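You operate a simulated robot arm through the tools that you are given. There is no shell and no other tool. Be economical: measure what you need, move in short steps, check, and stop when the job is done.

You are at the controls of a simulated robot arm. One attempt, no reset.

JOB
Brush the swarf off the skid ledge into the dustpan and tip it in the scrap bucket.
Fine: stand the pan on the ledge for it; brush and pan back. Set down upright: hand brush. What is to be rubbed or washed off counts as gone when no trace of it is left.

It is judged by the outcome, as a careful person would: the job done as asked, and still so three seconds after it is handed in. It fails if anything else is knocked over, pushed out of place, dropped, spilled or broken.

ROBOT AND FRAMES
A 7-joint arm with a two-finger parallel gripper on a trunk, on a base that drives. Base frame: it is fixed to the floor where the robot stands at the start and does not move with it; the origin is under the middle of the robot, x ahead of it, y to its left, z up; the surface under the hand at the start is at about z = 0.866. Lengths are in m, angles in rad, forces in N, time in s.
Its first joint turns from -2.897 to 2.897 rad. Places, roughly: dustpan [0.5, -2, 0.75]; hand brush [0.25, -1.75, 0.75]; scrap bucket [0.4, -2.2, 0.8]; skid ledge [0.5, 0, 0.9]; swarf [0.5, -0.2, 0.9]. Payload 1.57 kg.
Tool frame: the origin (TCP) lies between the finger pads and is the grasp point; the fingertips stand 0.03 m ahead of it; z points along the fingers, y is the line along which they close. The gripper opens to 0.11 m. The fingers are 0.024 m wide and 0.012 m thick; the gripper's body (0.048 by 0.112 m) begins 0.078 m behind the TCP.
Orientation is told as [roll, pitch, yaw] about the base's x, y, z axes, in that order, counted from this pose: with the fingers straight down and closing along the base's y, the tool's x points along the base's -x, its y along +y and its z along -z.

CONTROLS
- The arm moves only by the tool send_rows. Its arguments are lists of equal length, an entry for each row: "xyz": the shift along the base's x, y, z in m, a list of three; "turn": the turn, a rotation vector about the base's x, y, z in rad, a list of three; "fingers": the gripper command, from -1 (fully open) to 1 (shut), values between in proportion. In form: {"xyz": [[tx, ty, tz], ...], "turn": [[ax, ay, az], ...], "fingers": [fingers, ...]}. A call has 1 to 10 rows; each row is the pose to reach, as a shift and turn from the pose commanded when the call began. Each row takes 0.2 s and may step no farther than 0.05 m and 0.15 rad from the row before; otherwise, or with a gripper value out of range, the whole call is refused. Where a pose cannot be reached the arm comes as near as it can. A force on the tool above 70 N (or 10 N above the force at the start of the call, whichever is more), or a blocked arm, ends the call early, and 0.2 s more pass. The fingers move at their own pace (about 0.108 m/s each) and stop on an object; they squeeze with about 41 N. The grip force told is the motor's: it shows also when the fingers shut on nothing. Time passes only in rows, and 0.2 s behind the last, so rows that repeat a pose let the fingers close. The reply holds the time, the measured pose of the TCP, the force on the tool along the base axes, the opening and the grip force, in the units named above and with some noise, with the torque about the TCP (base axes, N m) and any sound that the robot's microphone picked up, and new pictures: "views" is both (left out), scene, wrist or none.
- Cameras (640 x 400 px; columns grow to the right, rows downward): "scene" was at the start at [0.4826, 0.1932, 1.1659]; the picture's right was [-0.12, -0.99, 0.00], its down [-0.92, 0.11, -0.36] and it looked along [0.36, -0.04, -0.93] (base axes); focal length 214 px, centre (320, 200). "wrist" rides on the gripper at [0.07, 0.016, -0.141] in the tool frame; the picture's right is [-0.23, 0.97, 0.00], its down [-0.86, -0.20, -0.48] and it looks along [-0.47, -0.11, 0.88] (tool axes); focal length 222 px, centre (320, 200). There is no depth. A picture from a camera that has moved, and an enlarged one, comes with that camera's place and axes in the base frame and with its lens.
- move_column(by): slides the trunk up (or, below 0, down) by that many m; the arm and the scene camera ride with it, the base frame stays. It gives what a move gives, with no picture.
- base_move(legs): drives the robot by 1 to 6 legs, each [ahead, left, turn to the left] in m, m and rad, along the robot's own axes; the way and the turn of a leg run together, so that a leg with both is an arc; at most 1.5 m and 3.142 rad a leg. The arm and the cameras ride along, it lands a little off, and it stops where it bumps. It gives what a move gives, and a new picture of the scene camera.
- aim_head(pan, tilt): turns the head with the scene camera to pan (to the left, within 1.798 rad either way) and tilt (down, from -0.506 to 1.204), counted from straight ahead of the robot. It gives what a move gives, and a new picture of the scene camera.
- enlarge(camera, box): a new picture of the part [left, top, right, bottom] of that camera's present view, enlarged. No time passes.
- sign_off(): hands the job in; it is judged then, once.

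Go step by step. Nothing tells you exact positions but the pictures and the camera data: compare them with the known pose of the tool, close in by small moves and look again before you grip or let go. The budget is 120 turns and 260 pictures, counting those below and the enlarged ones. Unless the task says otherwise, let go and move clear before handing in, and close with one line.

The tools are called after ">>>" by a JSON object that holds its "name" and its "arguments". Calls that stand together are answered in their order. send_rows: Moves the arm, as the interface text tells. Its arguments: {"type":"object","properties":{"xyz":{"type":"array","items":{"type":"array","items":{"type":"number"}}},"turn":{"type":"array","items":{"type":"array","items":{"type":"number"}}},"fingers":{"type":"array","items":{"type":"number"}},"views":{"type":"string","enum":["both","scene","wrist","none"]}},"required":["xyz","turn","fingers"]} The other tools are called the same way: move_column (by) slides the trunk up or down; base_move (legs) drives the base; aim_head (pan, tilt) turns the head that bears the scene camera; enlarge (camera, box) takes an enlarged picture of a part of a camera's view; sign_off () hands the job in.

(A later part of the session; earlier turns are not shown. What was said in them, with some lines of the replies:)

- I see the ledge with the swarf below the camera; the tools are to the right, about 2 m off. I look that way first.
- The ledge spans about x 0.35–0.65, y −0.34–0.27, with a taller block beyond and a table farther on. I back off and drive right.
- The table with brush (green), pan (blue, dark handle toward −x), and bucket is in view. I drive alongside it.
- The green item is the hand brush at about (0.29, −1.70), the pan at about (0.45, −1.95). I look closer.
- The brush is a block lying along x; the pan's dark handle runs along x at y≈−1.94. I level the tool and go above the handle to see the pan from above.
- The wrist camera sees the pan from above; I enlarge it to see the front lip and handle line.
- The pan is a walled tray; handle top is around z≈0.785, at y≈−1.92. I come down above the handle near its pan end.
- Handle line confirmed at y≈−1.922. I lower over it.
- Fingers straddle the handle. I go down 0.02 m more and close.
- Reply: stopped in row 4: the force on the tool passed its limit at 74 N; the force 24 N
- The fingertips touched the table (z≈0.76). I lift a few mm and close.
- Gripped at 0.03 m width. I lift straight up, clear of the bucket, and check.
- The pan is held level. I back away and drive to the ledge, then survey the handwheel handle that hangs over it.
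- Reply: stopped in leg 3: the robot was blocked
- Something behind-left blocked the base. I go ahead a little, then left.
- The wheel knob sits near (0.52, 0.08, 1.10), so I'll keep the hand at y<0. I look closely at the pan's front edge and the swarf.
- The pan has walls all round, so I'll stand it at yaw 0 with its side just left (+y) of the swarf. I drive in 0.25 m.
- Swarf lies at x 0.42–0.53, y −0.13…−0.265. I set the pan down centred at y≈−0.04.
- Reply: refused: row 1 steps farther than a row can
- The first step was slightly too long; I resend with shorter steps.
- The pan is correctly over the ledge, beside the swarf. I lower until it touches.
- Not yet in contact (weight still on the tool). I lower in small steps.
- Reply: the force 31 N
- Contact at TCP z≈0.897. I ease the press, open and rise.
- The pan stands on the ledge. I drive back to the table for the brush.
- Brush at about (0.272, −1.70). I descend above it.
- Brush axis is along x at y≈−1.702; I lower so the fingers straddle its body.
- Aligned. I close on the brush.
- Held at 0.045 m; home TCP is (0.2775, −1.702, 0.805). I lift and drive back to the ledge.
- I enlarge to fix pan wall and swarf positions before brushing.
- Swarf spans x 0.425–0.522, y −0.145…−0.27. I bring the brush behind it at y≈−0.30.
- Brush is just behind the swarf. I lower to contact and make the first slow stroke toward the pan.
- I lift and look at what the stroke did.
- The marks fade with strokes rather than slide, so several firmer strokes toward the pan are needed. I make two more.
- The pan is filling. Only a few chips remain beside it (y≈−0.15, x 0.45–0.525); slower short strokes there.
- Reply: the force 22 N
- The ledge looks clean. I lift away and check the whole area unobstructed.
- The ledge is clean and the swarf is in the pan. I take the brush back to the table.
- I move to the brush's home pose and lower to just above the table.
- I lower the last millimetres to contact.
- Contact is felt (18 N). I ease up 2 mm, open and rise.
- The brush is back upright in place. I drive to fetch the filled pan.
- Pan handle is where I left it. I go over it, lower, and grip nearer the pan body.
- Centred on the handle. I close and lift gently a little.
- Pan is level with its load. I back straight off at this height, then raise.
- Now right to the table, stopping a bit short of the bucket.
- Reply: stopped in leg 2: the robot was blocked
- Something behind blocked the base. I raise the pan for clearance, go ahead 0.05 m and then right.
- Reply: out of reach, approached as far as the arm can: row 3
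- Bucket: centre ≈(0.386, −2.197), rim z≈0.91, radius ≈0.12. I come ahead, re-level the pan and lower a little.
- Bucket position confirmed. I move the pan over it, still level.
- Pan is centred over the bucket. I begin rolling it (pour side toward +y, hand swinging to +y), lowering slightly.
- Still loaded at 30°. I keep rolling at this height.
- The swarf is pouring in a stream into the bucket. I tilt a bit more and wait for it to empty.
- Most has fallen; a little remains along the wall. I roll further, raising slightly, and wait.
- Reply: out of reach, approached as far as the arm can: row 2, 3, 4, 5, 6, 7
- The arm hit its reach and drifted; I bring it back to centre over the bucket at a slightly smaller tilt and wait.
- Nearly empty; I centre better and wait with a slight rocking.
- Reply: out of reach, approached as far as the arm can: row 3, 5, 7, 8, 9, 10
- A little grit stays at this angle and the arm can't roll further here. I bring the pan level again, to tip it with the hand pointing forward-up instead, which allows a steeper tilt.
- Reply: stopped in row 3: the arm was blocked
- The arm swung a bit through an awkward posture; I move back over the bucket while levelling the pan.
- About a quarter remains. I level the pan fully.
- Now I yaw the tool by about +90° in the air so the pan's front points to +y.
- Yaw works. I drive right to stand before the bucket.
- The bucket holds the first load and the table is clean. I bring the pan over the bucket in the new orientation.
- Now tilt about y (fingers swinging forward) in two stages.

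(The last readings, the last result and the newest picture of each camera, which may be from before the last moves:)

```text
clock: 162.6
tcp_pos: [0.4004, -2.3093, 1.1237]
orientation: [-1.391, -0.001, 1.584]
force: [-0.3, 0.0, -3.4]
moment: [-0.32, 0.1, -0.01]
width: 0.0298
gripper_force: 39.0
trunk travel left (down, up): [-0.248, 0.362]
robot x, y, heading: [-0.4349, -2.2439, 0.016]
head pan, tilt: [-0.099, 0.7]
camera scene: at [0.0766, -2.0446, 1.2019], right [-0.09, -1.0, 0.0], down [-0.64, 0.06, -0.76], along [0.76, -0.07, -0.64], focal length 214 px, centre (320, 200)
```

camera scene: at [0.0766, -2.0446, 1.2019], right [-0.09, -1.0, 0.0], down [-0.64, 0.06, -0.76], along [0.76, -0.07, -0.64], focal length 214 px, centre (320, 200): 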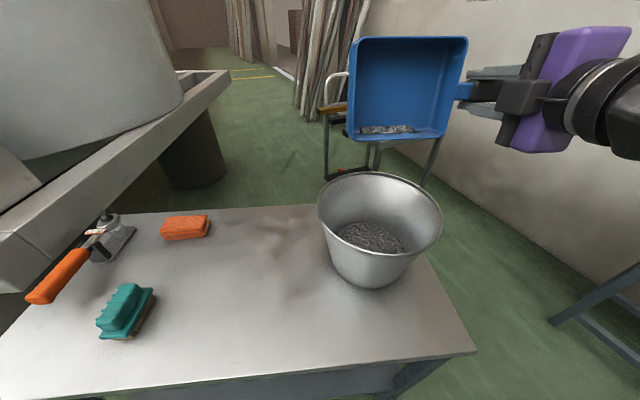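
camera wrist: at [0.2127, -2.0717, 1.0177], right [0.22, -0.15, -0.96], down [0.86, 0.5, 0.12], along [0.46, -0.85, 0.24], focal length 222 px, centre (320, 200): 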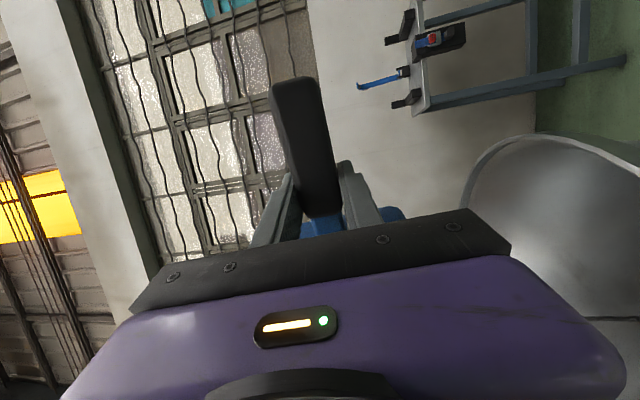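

Clear view: a small strip remains. I tilt on past vertical.

>>> {"name": "send_rows", "arguments": {"xyz": [[-0.004, 0, -0.005], [-0.008, 0, -0.01], [-0.012, 0, -0.015], [-0.016, 0, -0.02], [-0.02, 0, -0.02], [-0.02, 0, -0.02], [-0.02, 0, -0.02]], "turn": [[0, -0.14, 0], [0, -0.28, 0], [0, -0.42, 0], [0, -0.56, 0], [0, -0.7, 0], [0, -0.84, 0], [0, -0.84, 0]], "fingers": [1, 1, 1, 1, 1, 1, 1], "views": "scene"}}

>>> {"name": "enlarge", "arguments": {"camera": "scene", "box": [310, 20, 500, 150]}}

```text
clock: 164.2
tcp_pos: [0.3805, -2.3093, 1.1025]
orientation: [-2.228, 0.009, 1.583]
force: [0.4, -0.7, -2.1]
moment: [-0.29, 0.05, -0.01]
width: 0.0299
gripper_force: 38.8
trunk travel left (down, up): [-0.248, 0.362]
robot x, y, heading: [-0.4317, -2.2427, 0.011]
head pan, tilt: [-0.099, 0.7]
camera scene: at [0.0766, -2.0445, 1.2018], right [-0.09, -1.0, 0.0], down [-0.64, 0.06, -0.76], along [0.76, -0.07, -0.64], focal length 214 px, centre (320, 200)
```

scene: 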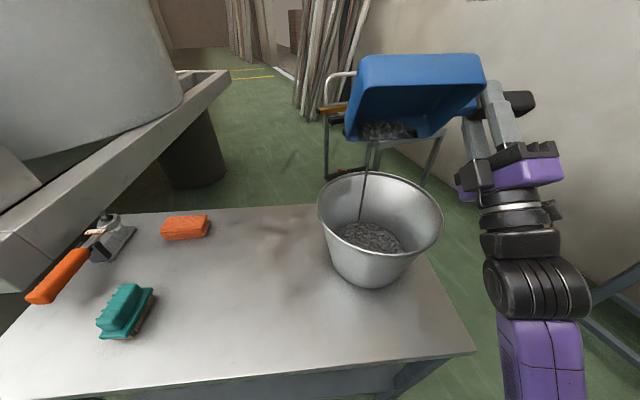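

```text
3.08 times, centred on (405, 85) of scene
camera zoom: at [0.0766, -2.0445, 1.2018], right [-0.09, -1.0, 0.0], down [-0.64, 0.06, -0.76], along [0.76, -0.07, -0.64], focal length 660 px, centre (58, 554)
```

zoom: 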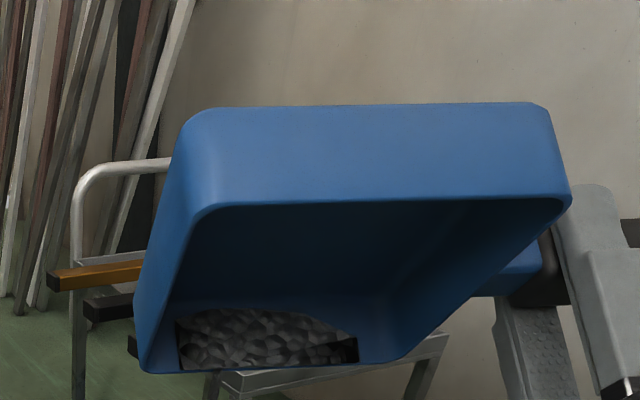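

It is pouring in a stream into the bucket. I hold and tilt slightly more.

>>> {"name": "send_rows", "arguments": {"xyz": [[0, 0, 0.01], [0, 0, 0.02], [0, 0, 0.02], [0, 0, 0.02], [0, 0, 0.02], [0, 0, 0.02], [0, 0, 0.02], [0, 0, 0.02], [0, 0, 0.02], [0, 0, 0.02]], "turn": [[0, -0.1, 0], [0, -0.2, 0], [0, -0.2, 0], [0, -0.2, 0], [0, -0.2, 0], [0, -0.2, 0], [0, -0.2, 0], [0, -0.2, 0], [0, -0.2, 0], [0, -0.2, 0]], "fingers": [1, 1, 1, 1, 1, 1, 1, 1, 1, 1], "views": "scene"}}

>>> {"name": "enlarge", "arguments": {"camera": "scene", "box": [310, 20, 500, 150]}}

```text
clock: 166.4
tcp_pos: [0.3807, -2.3095, 1.1224]
orientation: [-2.427, 0.01, 1.579]
force: [0.4, -0.2, -3.5]
moment: [-0.27, 0.03, 0.02]
width: 0.0299
gripper_force: 39.0
trunk travel left (down, up): [-0.248, 0.362]
robot x, y, heading: [-0.4346, -2.2439, 0.019]
head pan, tilt: [-0.099, 0.7]
camera scene: at [0.0767, -2.0445, 1.2018], right [-0.09, -1.0, 0.0], down [-0.64, 0.06, -0.76], along [0.76, -0.07, -0.64], focal length 214 px, centre (320, 200)
```

scene: 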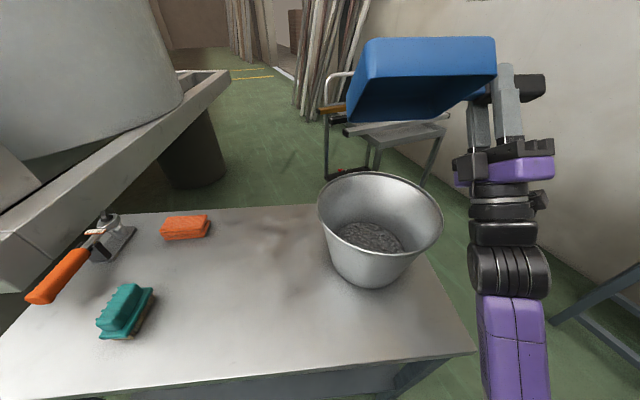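

```text
3.08 times, centred on (405, 85) of scene
camera zoom: at [0.0767, -2.0445, 1.2018], right [-0.09, -1.0, 0.0], down [-0.64, 0.06, -0.76], along [0.76, -0.07, -0.64], focal length 660 px, centre (58, 554)
```

zoom: 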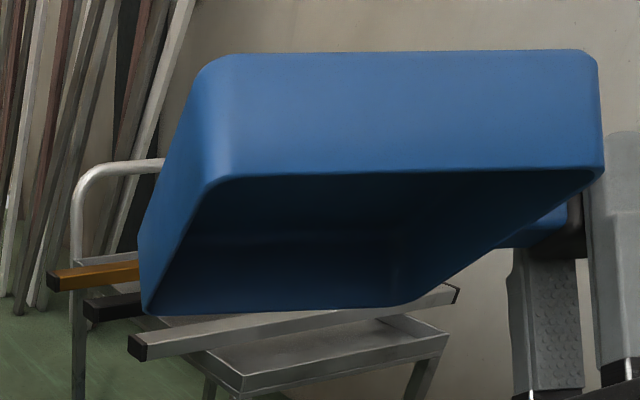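

The pan is empty. I roll it back level.

>>> {"name": "send_rows", "arguments": {"xyz": [[0, 0, 0], [0, 0, 0], [0, 0, 0], [0, 0, 0], [0, 0, 0], [0, 0, 0], [0, 0, 0], [0, 0, 0], [0, 0, 0], [0, 0, 0]], "turn": [[0, 0.14, 0], [0, 0.28, 0], [0, 0.42, 0], [0, 0.56, 0], [0, 0.7, 0], [0, 0.84, 0], [0, 0.98, 0], [0, 1.12, 0], [0, 1.26, 0], [0, 1.4, 0]], "fingers": [1, 1, 1, 1, 1, 1, 1, 1, 1, 1], "views": "none"}}

>>> {"name": "send_rows", "arguments": {"xyz": [[0, 0, 0], [0, 0, 0], [0, 0, 0], [0, 0, 0], [0, 0, 0], [0, 0, 0], [0, 0, 0], [0, 0, 0]], "turn": [[0, 0.13, 0], [0, 0.26, 0], [0, 0.39, 0], [0, 0.52, 0], [0, 0.65, 0], [0, 0.78, 0], [0, 0.91, 0], [0, 1.025, 0]], "fingers": [1, 1, 1, 1, 1, 1, 1, 1], "views": "scene"}}

```text
clock: 168.6
tcp_pos: [0.3804, -2.3099, 1.1232]
orientation: [-1.027, -0.007, 1.583]
force: [0.3, 0.3, -3.4]
moment: [-0.25, 0.06, 0.0]
width: 0.0296
gripper_force: 38.9
out of reach, approached as far as the arm can: row 5, 6
trunk travel left (down, up): [-0.248, 0.362]
robot x, y, heading: [-0.4343, -2.2446, 0.016]
head pan, tilt: [-0.099, 0.7]
```

```text
clock: 170.4
tcp_pos: [0.3809, -2.3094, 1.1227]
orientation: [-0.002, -0.013, 1.571]
force: [0.0, -0.9, -4.3]
moment: [-0.3, 0.02, -0.04]
width: 0.0298
gripper_force: 39.2
trunk travel left (down, up): [-0.248, 0.362]
robot x, y, heading: [-0.4319, -2.2442, 0.015]
head pan, tilt: [-0.099, 0.7]
camera scene: at [0.0767, -2.0447, 1.2018], right [-0.09, -1.0, 0.0], down [-0.64, 0.06, -0.76], along [0.76, -0.07, -0.64], focal length 214 px, centre (320, 200)
```

scene: 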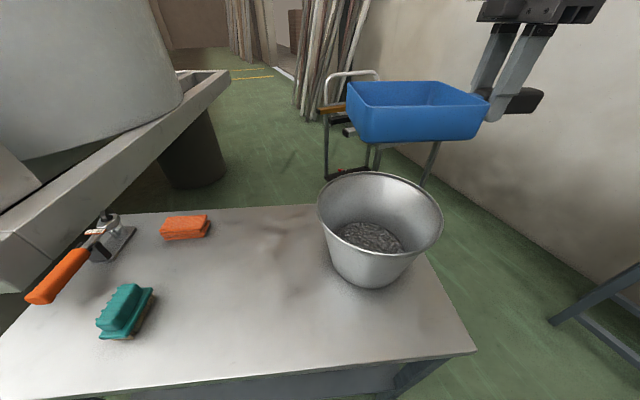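

Empty and level; table still clean. I yaw back while moving toward the pan's home.

>>> {"name": "send_rows", "arguments": {"xyz": [[-0.007, 0.036, 0], [-0.014, 0.072, 0], [-0.021, 0.108, 0], [-0.028, 0.144, 0], [-0.035, 0.18, 0], [-0.042, 0.216, 0], [-0.049, 0.252, 0], [-0.056, 0.288, 0], [-0.063, 0.324, 0], [-0.077, 0.35, 0]], "turn": [[0, 0, -0.145], [0, 0, -0.29], [0, 0, -0.435], [0, 0, -0.58], [0, 0, -0.725], [0, 0, -0.87], [0, 0, -1.015], [0, 0, -1.16], [0, 0, -1.305], [0, 0, -1.45]], "fingers": [1, 1, 1, 1, 1, 1, 1, 1, 1, 1], "views": "scene"}}

```text
clock: 172.6
tcp_pos: [0.302, -1.9616, 1.1242]
orientation: [-0.003, -0.014, 0.117]
force: [-0.1, -0.5, -3.5]
moment: [0.02, 0.26, -0.01]
width: 0.03
gripper_force: 39.7
trunk travel left (down, up): [-0.248, 0.362]
robot x, y, heading: [-0.4321, -2.2395, 0.015]
head pan, tilt: [-0.099, 0.7]
camera scene: at [0.0768, -2.045, 1.2018], right [-0.09, -1.0, 0.0], down [-0.64, 0.06, -0.76], along [0.76, -0.07, -0.64], focal length 214 px, centre (320, 200)
```

scene: 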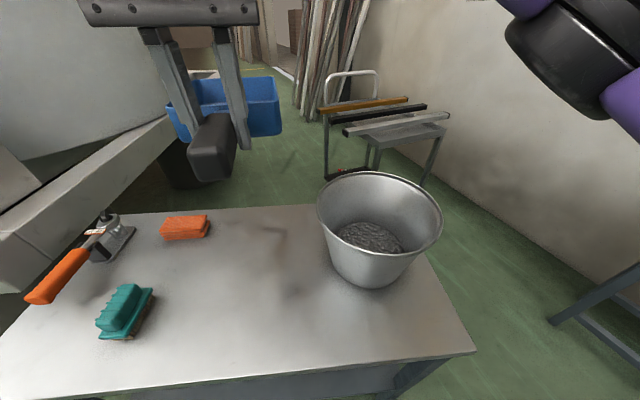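

I shift the arm right, then the base left, to have the same posture as at pick-up.

>>> {"name": "send_rows", "arguments": {"xyz": [[0, -0.045, 0], [0, -0.09, 0], [0, -0.135, 0], [0, -0.18, 0], [0, -0.225, 0], [0, -0.27, 0], [0, -0.31, 0]], "turn": [[0, 0.01, -0.05], [0, 0.014, -0.1], [0, 0.014, -0.105], [0, 0.014, -0.105], [0, 0.014, -0.105], [0, 0.014, -0.105], [0, 0.014, -0.105]], "fingers": [1, 1, 1, 1, 1, 1, 1], "views": "none"}}

>>> {"name": "base_move", "arguments": {"legs": [[0, 0.36, -0.015]]}}

>>> {"name": "aim_head", "arguments": {"pan": -0.2, "tilt": 0.8}}

```text
clock: 174.2
tcp_pos: [0.3026, -2.2702, 1.1213]
orientation: [-0.002, 0.0, 0.017]
force: [0.3, 0.2, -3.5]
moment: [-0.03, 0.33, 0.01]
width: 0.0296
gripper_force: 39.0
trunk travel left (down, up): [-0.248, 0.362]
robot x, y, heading: [-0.4314, -2.2474, 0.012]
head pan, tilt: [-0.099, 0.7]
```

```text
clock: 176.5
tcp_pos: [0.3008, -1.9253, 1.1203]
orientation: [-0.002, 0.0, -0.008]
force: [0.1, -0.8, -3.3]
moment: [0.02, 0.28, -0.01]
width: 0.0301
gripper_force: 39.1
trunk travel left (down, up): [-0.248, 0.362]
robot x, y, heading: [-0.4311, -1.8833, -0.012]
head pan, tilt: [-0.099, 0.7]
camera scene: at [0.0798, -1.6936, 1.2018], right [-0.11, -0.99, 0.0], down [-0.64, 0.07, -0.76], along [0.76, -0.08, -0.64], focal length 214 px, centre (320, 200)
```

scene: 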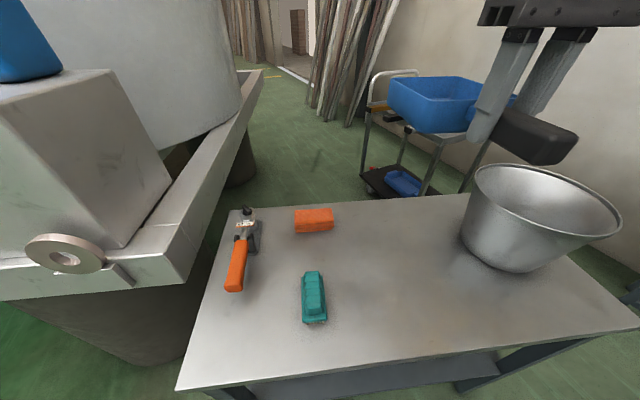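

```text
clock: 177.2
tcp_pos: [0.3015, -1.9249, 1.1211]
orientation: [-0.002, -0.001, -0.008]
force: [0.2, -0.8, -3.4]
moment: [0.02, 0.31, -0.02]
width: 0.0297
gripper_force: 39.0
trunk travel left (down, up): [-0.248, 0.362]
robot x, y, heading: [-0.4333, -1.8794, -0.008]
head pan, tilt: [-0.201, 0.799]
camera scene: at [0.0743, -1.7012, 1.1936], right [-0.21, -0.98, 0.0], down [-0.7, 0.15, -0.7], along [0.68, -0.14, -0.72], focal length 214 px, centre (320, 200)
```

scene: 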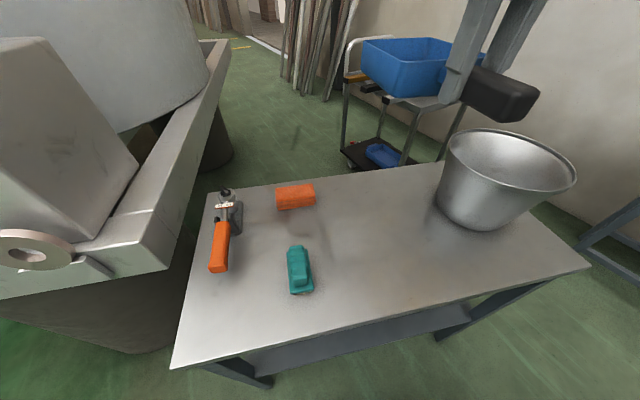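

Directly above its home spot. I lower the pan to just above the table.

>>> {"name": "send_rows", "arguments": {"xyz": [[0.002, 0.002, -0.04], [0.002, 0.002, -0.085], [0.002, 0.002, -0.13], [0.002, 0.002, -0.175], [0.002, 0.002, -0.22], [0.002, 0.002, -0.26], [0.002, 0.002, -0.29], [0.002, 0.002, -0.308]], "turn": [[0, 0, 0.018], [0, 0, 0.018], [0, 0, 0.018], [0, 0, 0.018], [0, 0, 0.018], [0, 0, 0.018], [0, 0, 0.018], [0, 0, 0.018]], "fingers": [1, 1, 1, 1, 1, 1, 1, 1], "views": "scene"}}

>>> {"name": "enlarge", "arguments": {"camera": "scene", "box": [320, 150, 480, 280]}}

```text
clock: 179.0
tcp_pos: [0.3052, -1.9224, 0.8139]
orientation: [-0.001, 0.001, 0.012]
force: [-0.1, 0.0, -3.0]
moment: [-0.05, 0.3, 0.01]
width: 0.03
gripper_force: 39.2
trunk travel left (down, up): [-0.248, 0.362]
robot x, y, heading: [-0.4364, -1.8836, -0.006]
head pan, tilt: [-0.201, 0.799]
camera scene: at [0.0742, -1.7012, 1.1936], right [-0.21, -0.98, 0.0], down [-0.7, 0.15, -0.7], along [0.68, -0.14, -0.72], focal length 214 px, centre (320, 200)
```

scene: 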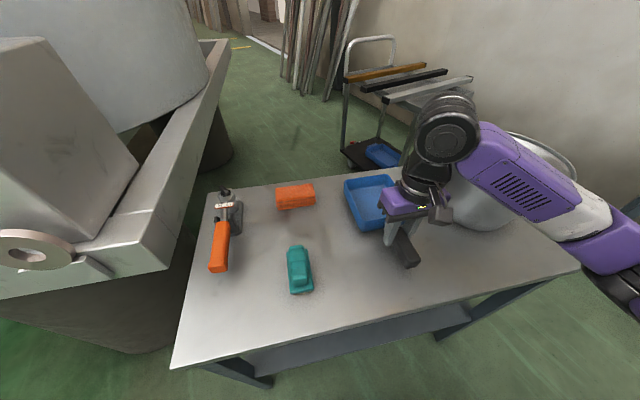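

```text
3.08 times, centred on (400, 215) of scene
camera zoom: at [0.0742, -1.7012, 1.1936], right [-0.21, -0.98, 0.0], down [-0.7, 0.15, -0.7], along [0.68, -0.14, -0.72], focal length 660 px, centre (74, 154)
```

zoom: 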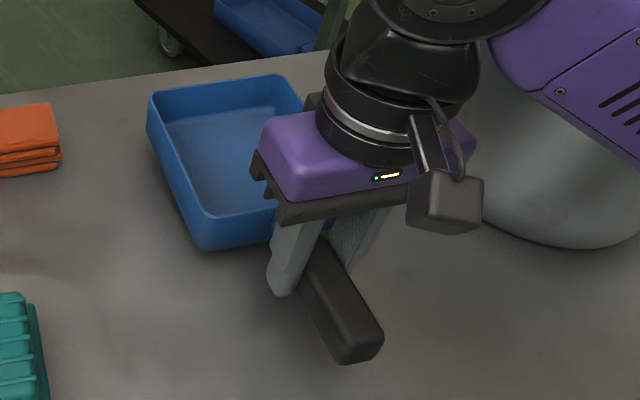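

>>> {"name": "send_rows", "arguments": {"xyz": [[0, 0, -0.008], [0, 0, -0.014], [0, 0, -0.018], [0, 0, -0.018]], "turn": [[0, 0, 0], [0, 0, 0], [0, 0, 0], [0, 0, 0]], "fingers": [1, 1, 1, 1], "views": "none"}}

```text
clock: 180.0
tcp_pos: [0.3034, -1.9239, 0.7976]
orientation: [-0.001, -0.003, 0.013]
force: [-3.4, 0.0, 25.7]
moment: [0.37, -0.87, 0.03]
width: 0.0298
gripper_force: 39.4
trunk travel left (down, up): [-0.248, 0.362]
robot x, y, heading: [-0.4352, -1.8828, -0.005]
head pan, tilt: [-0.201, 0.799]
```

The pan is touching the table. I ease up, open, and rise.

>>> {"name": "send_rows", "arguments": {"xyz": [[0, 0, 0.002], [0, 0, 0.002], [0, 0, 0.002], [0, 0, 0.002], [0, 0, 0.03], [0, 0, 0.07], [0, 0, 0.115], [0, 0, 0.16], [0, 0, 0.205], [0, 0, 0.25]], "turn": [[0, 0, 0], [0, 0, 0], [0, 0, 0], [0, 0, 0], [0, 0, 0], [0, 0, 0], [0, 0, 0], [0, 0, 0], [0, 0, 0], [0, 0, 0]], "fingers": [0.5, 0, -0.3, -0.3, -0.3, -0.3, -0.3, -0.3, -0.3, -0.3]}}

>>> {"name": "enlarge", "arguments": {"camera": "scene", "box": [320, 150, 480, 280]}}

```text
clock: 182.2
tcp_pos: [0.3019, -1.9236, 1.0455]
orientation: [-0.002, -0.001, 0.011]
force: [-0.6, -1.1, 0.1]
moment: [0.0, 0.04, 0.01]
width: 0.0714
gripper_force: 0.0
trunk travel left (down, up): [-0.248, 0.362]
robot x, y, heading: [-0.435, -1.8827, -0.009]
head pan, tilt: [-0.201, 0.799]
camera scene: at [0.0744, -1.7013, 1.1934], right [-0.21, -0.98, 0.0], down [-0.7, 0.15, -0.7], along [0.68, -0.14, -0.72], focal length 214 px, centre (320, 200)
camera wrist: at [0.2314, -1.9074, 1.1859], right [0.22, 0.98, 0.0], down [0.86, -0.19, 0.48], along [0.47, -0.1, -0.88], focal length 222 px, centre (320, 200)
```

scene: 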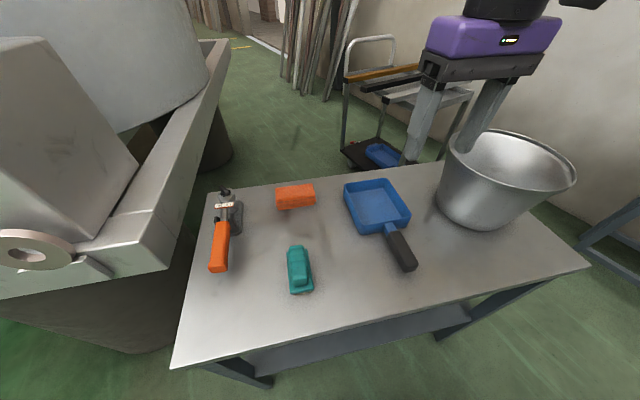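
wrist: 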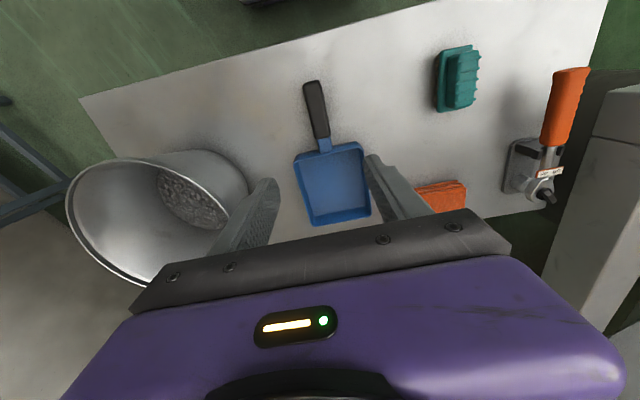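

```text
3.08 times, centred on (400, 215) of scene
camera zoom: at [0.0744, -1.7013, 1.1934], right [-0.21, -0.98, 0.0], down [-0.7, 0.15, -0.7], along [0.68, -0.14, -0.72], focal length 660 px, centre (74, 154)
```

zoom: 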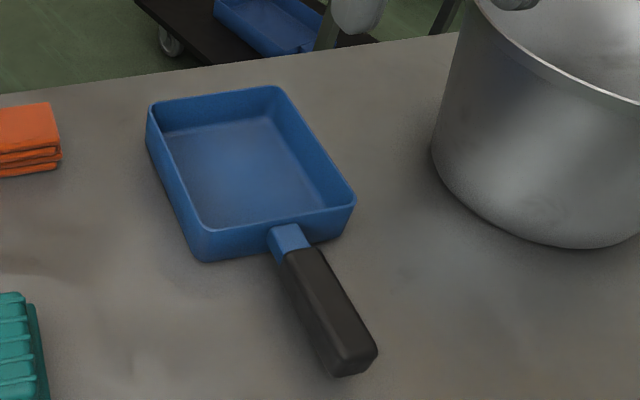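

Brush and pan are back in their places, the pan is empty, the swarf is in the bucket and the ledge was clean. I hand the job in.

>>> {"name": "sign_off", "arguments": {}}

```text
The job is handed in.
```

The swarf is off the skid ledge and in the scrap bucket. The dustpan is empty and back in its place, and the hand brush is back in its place, set down upright.
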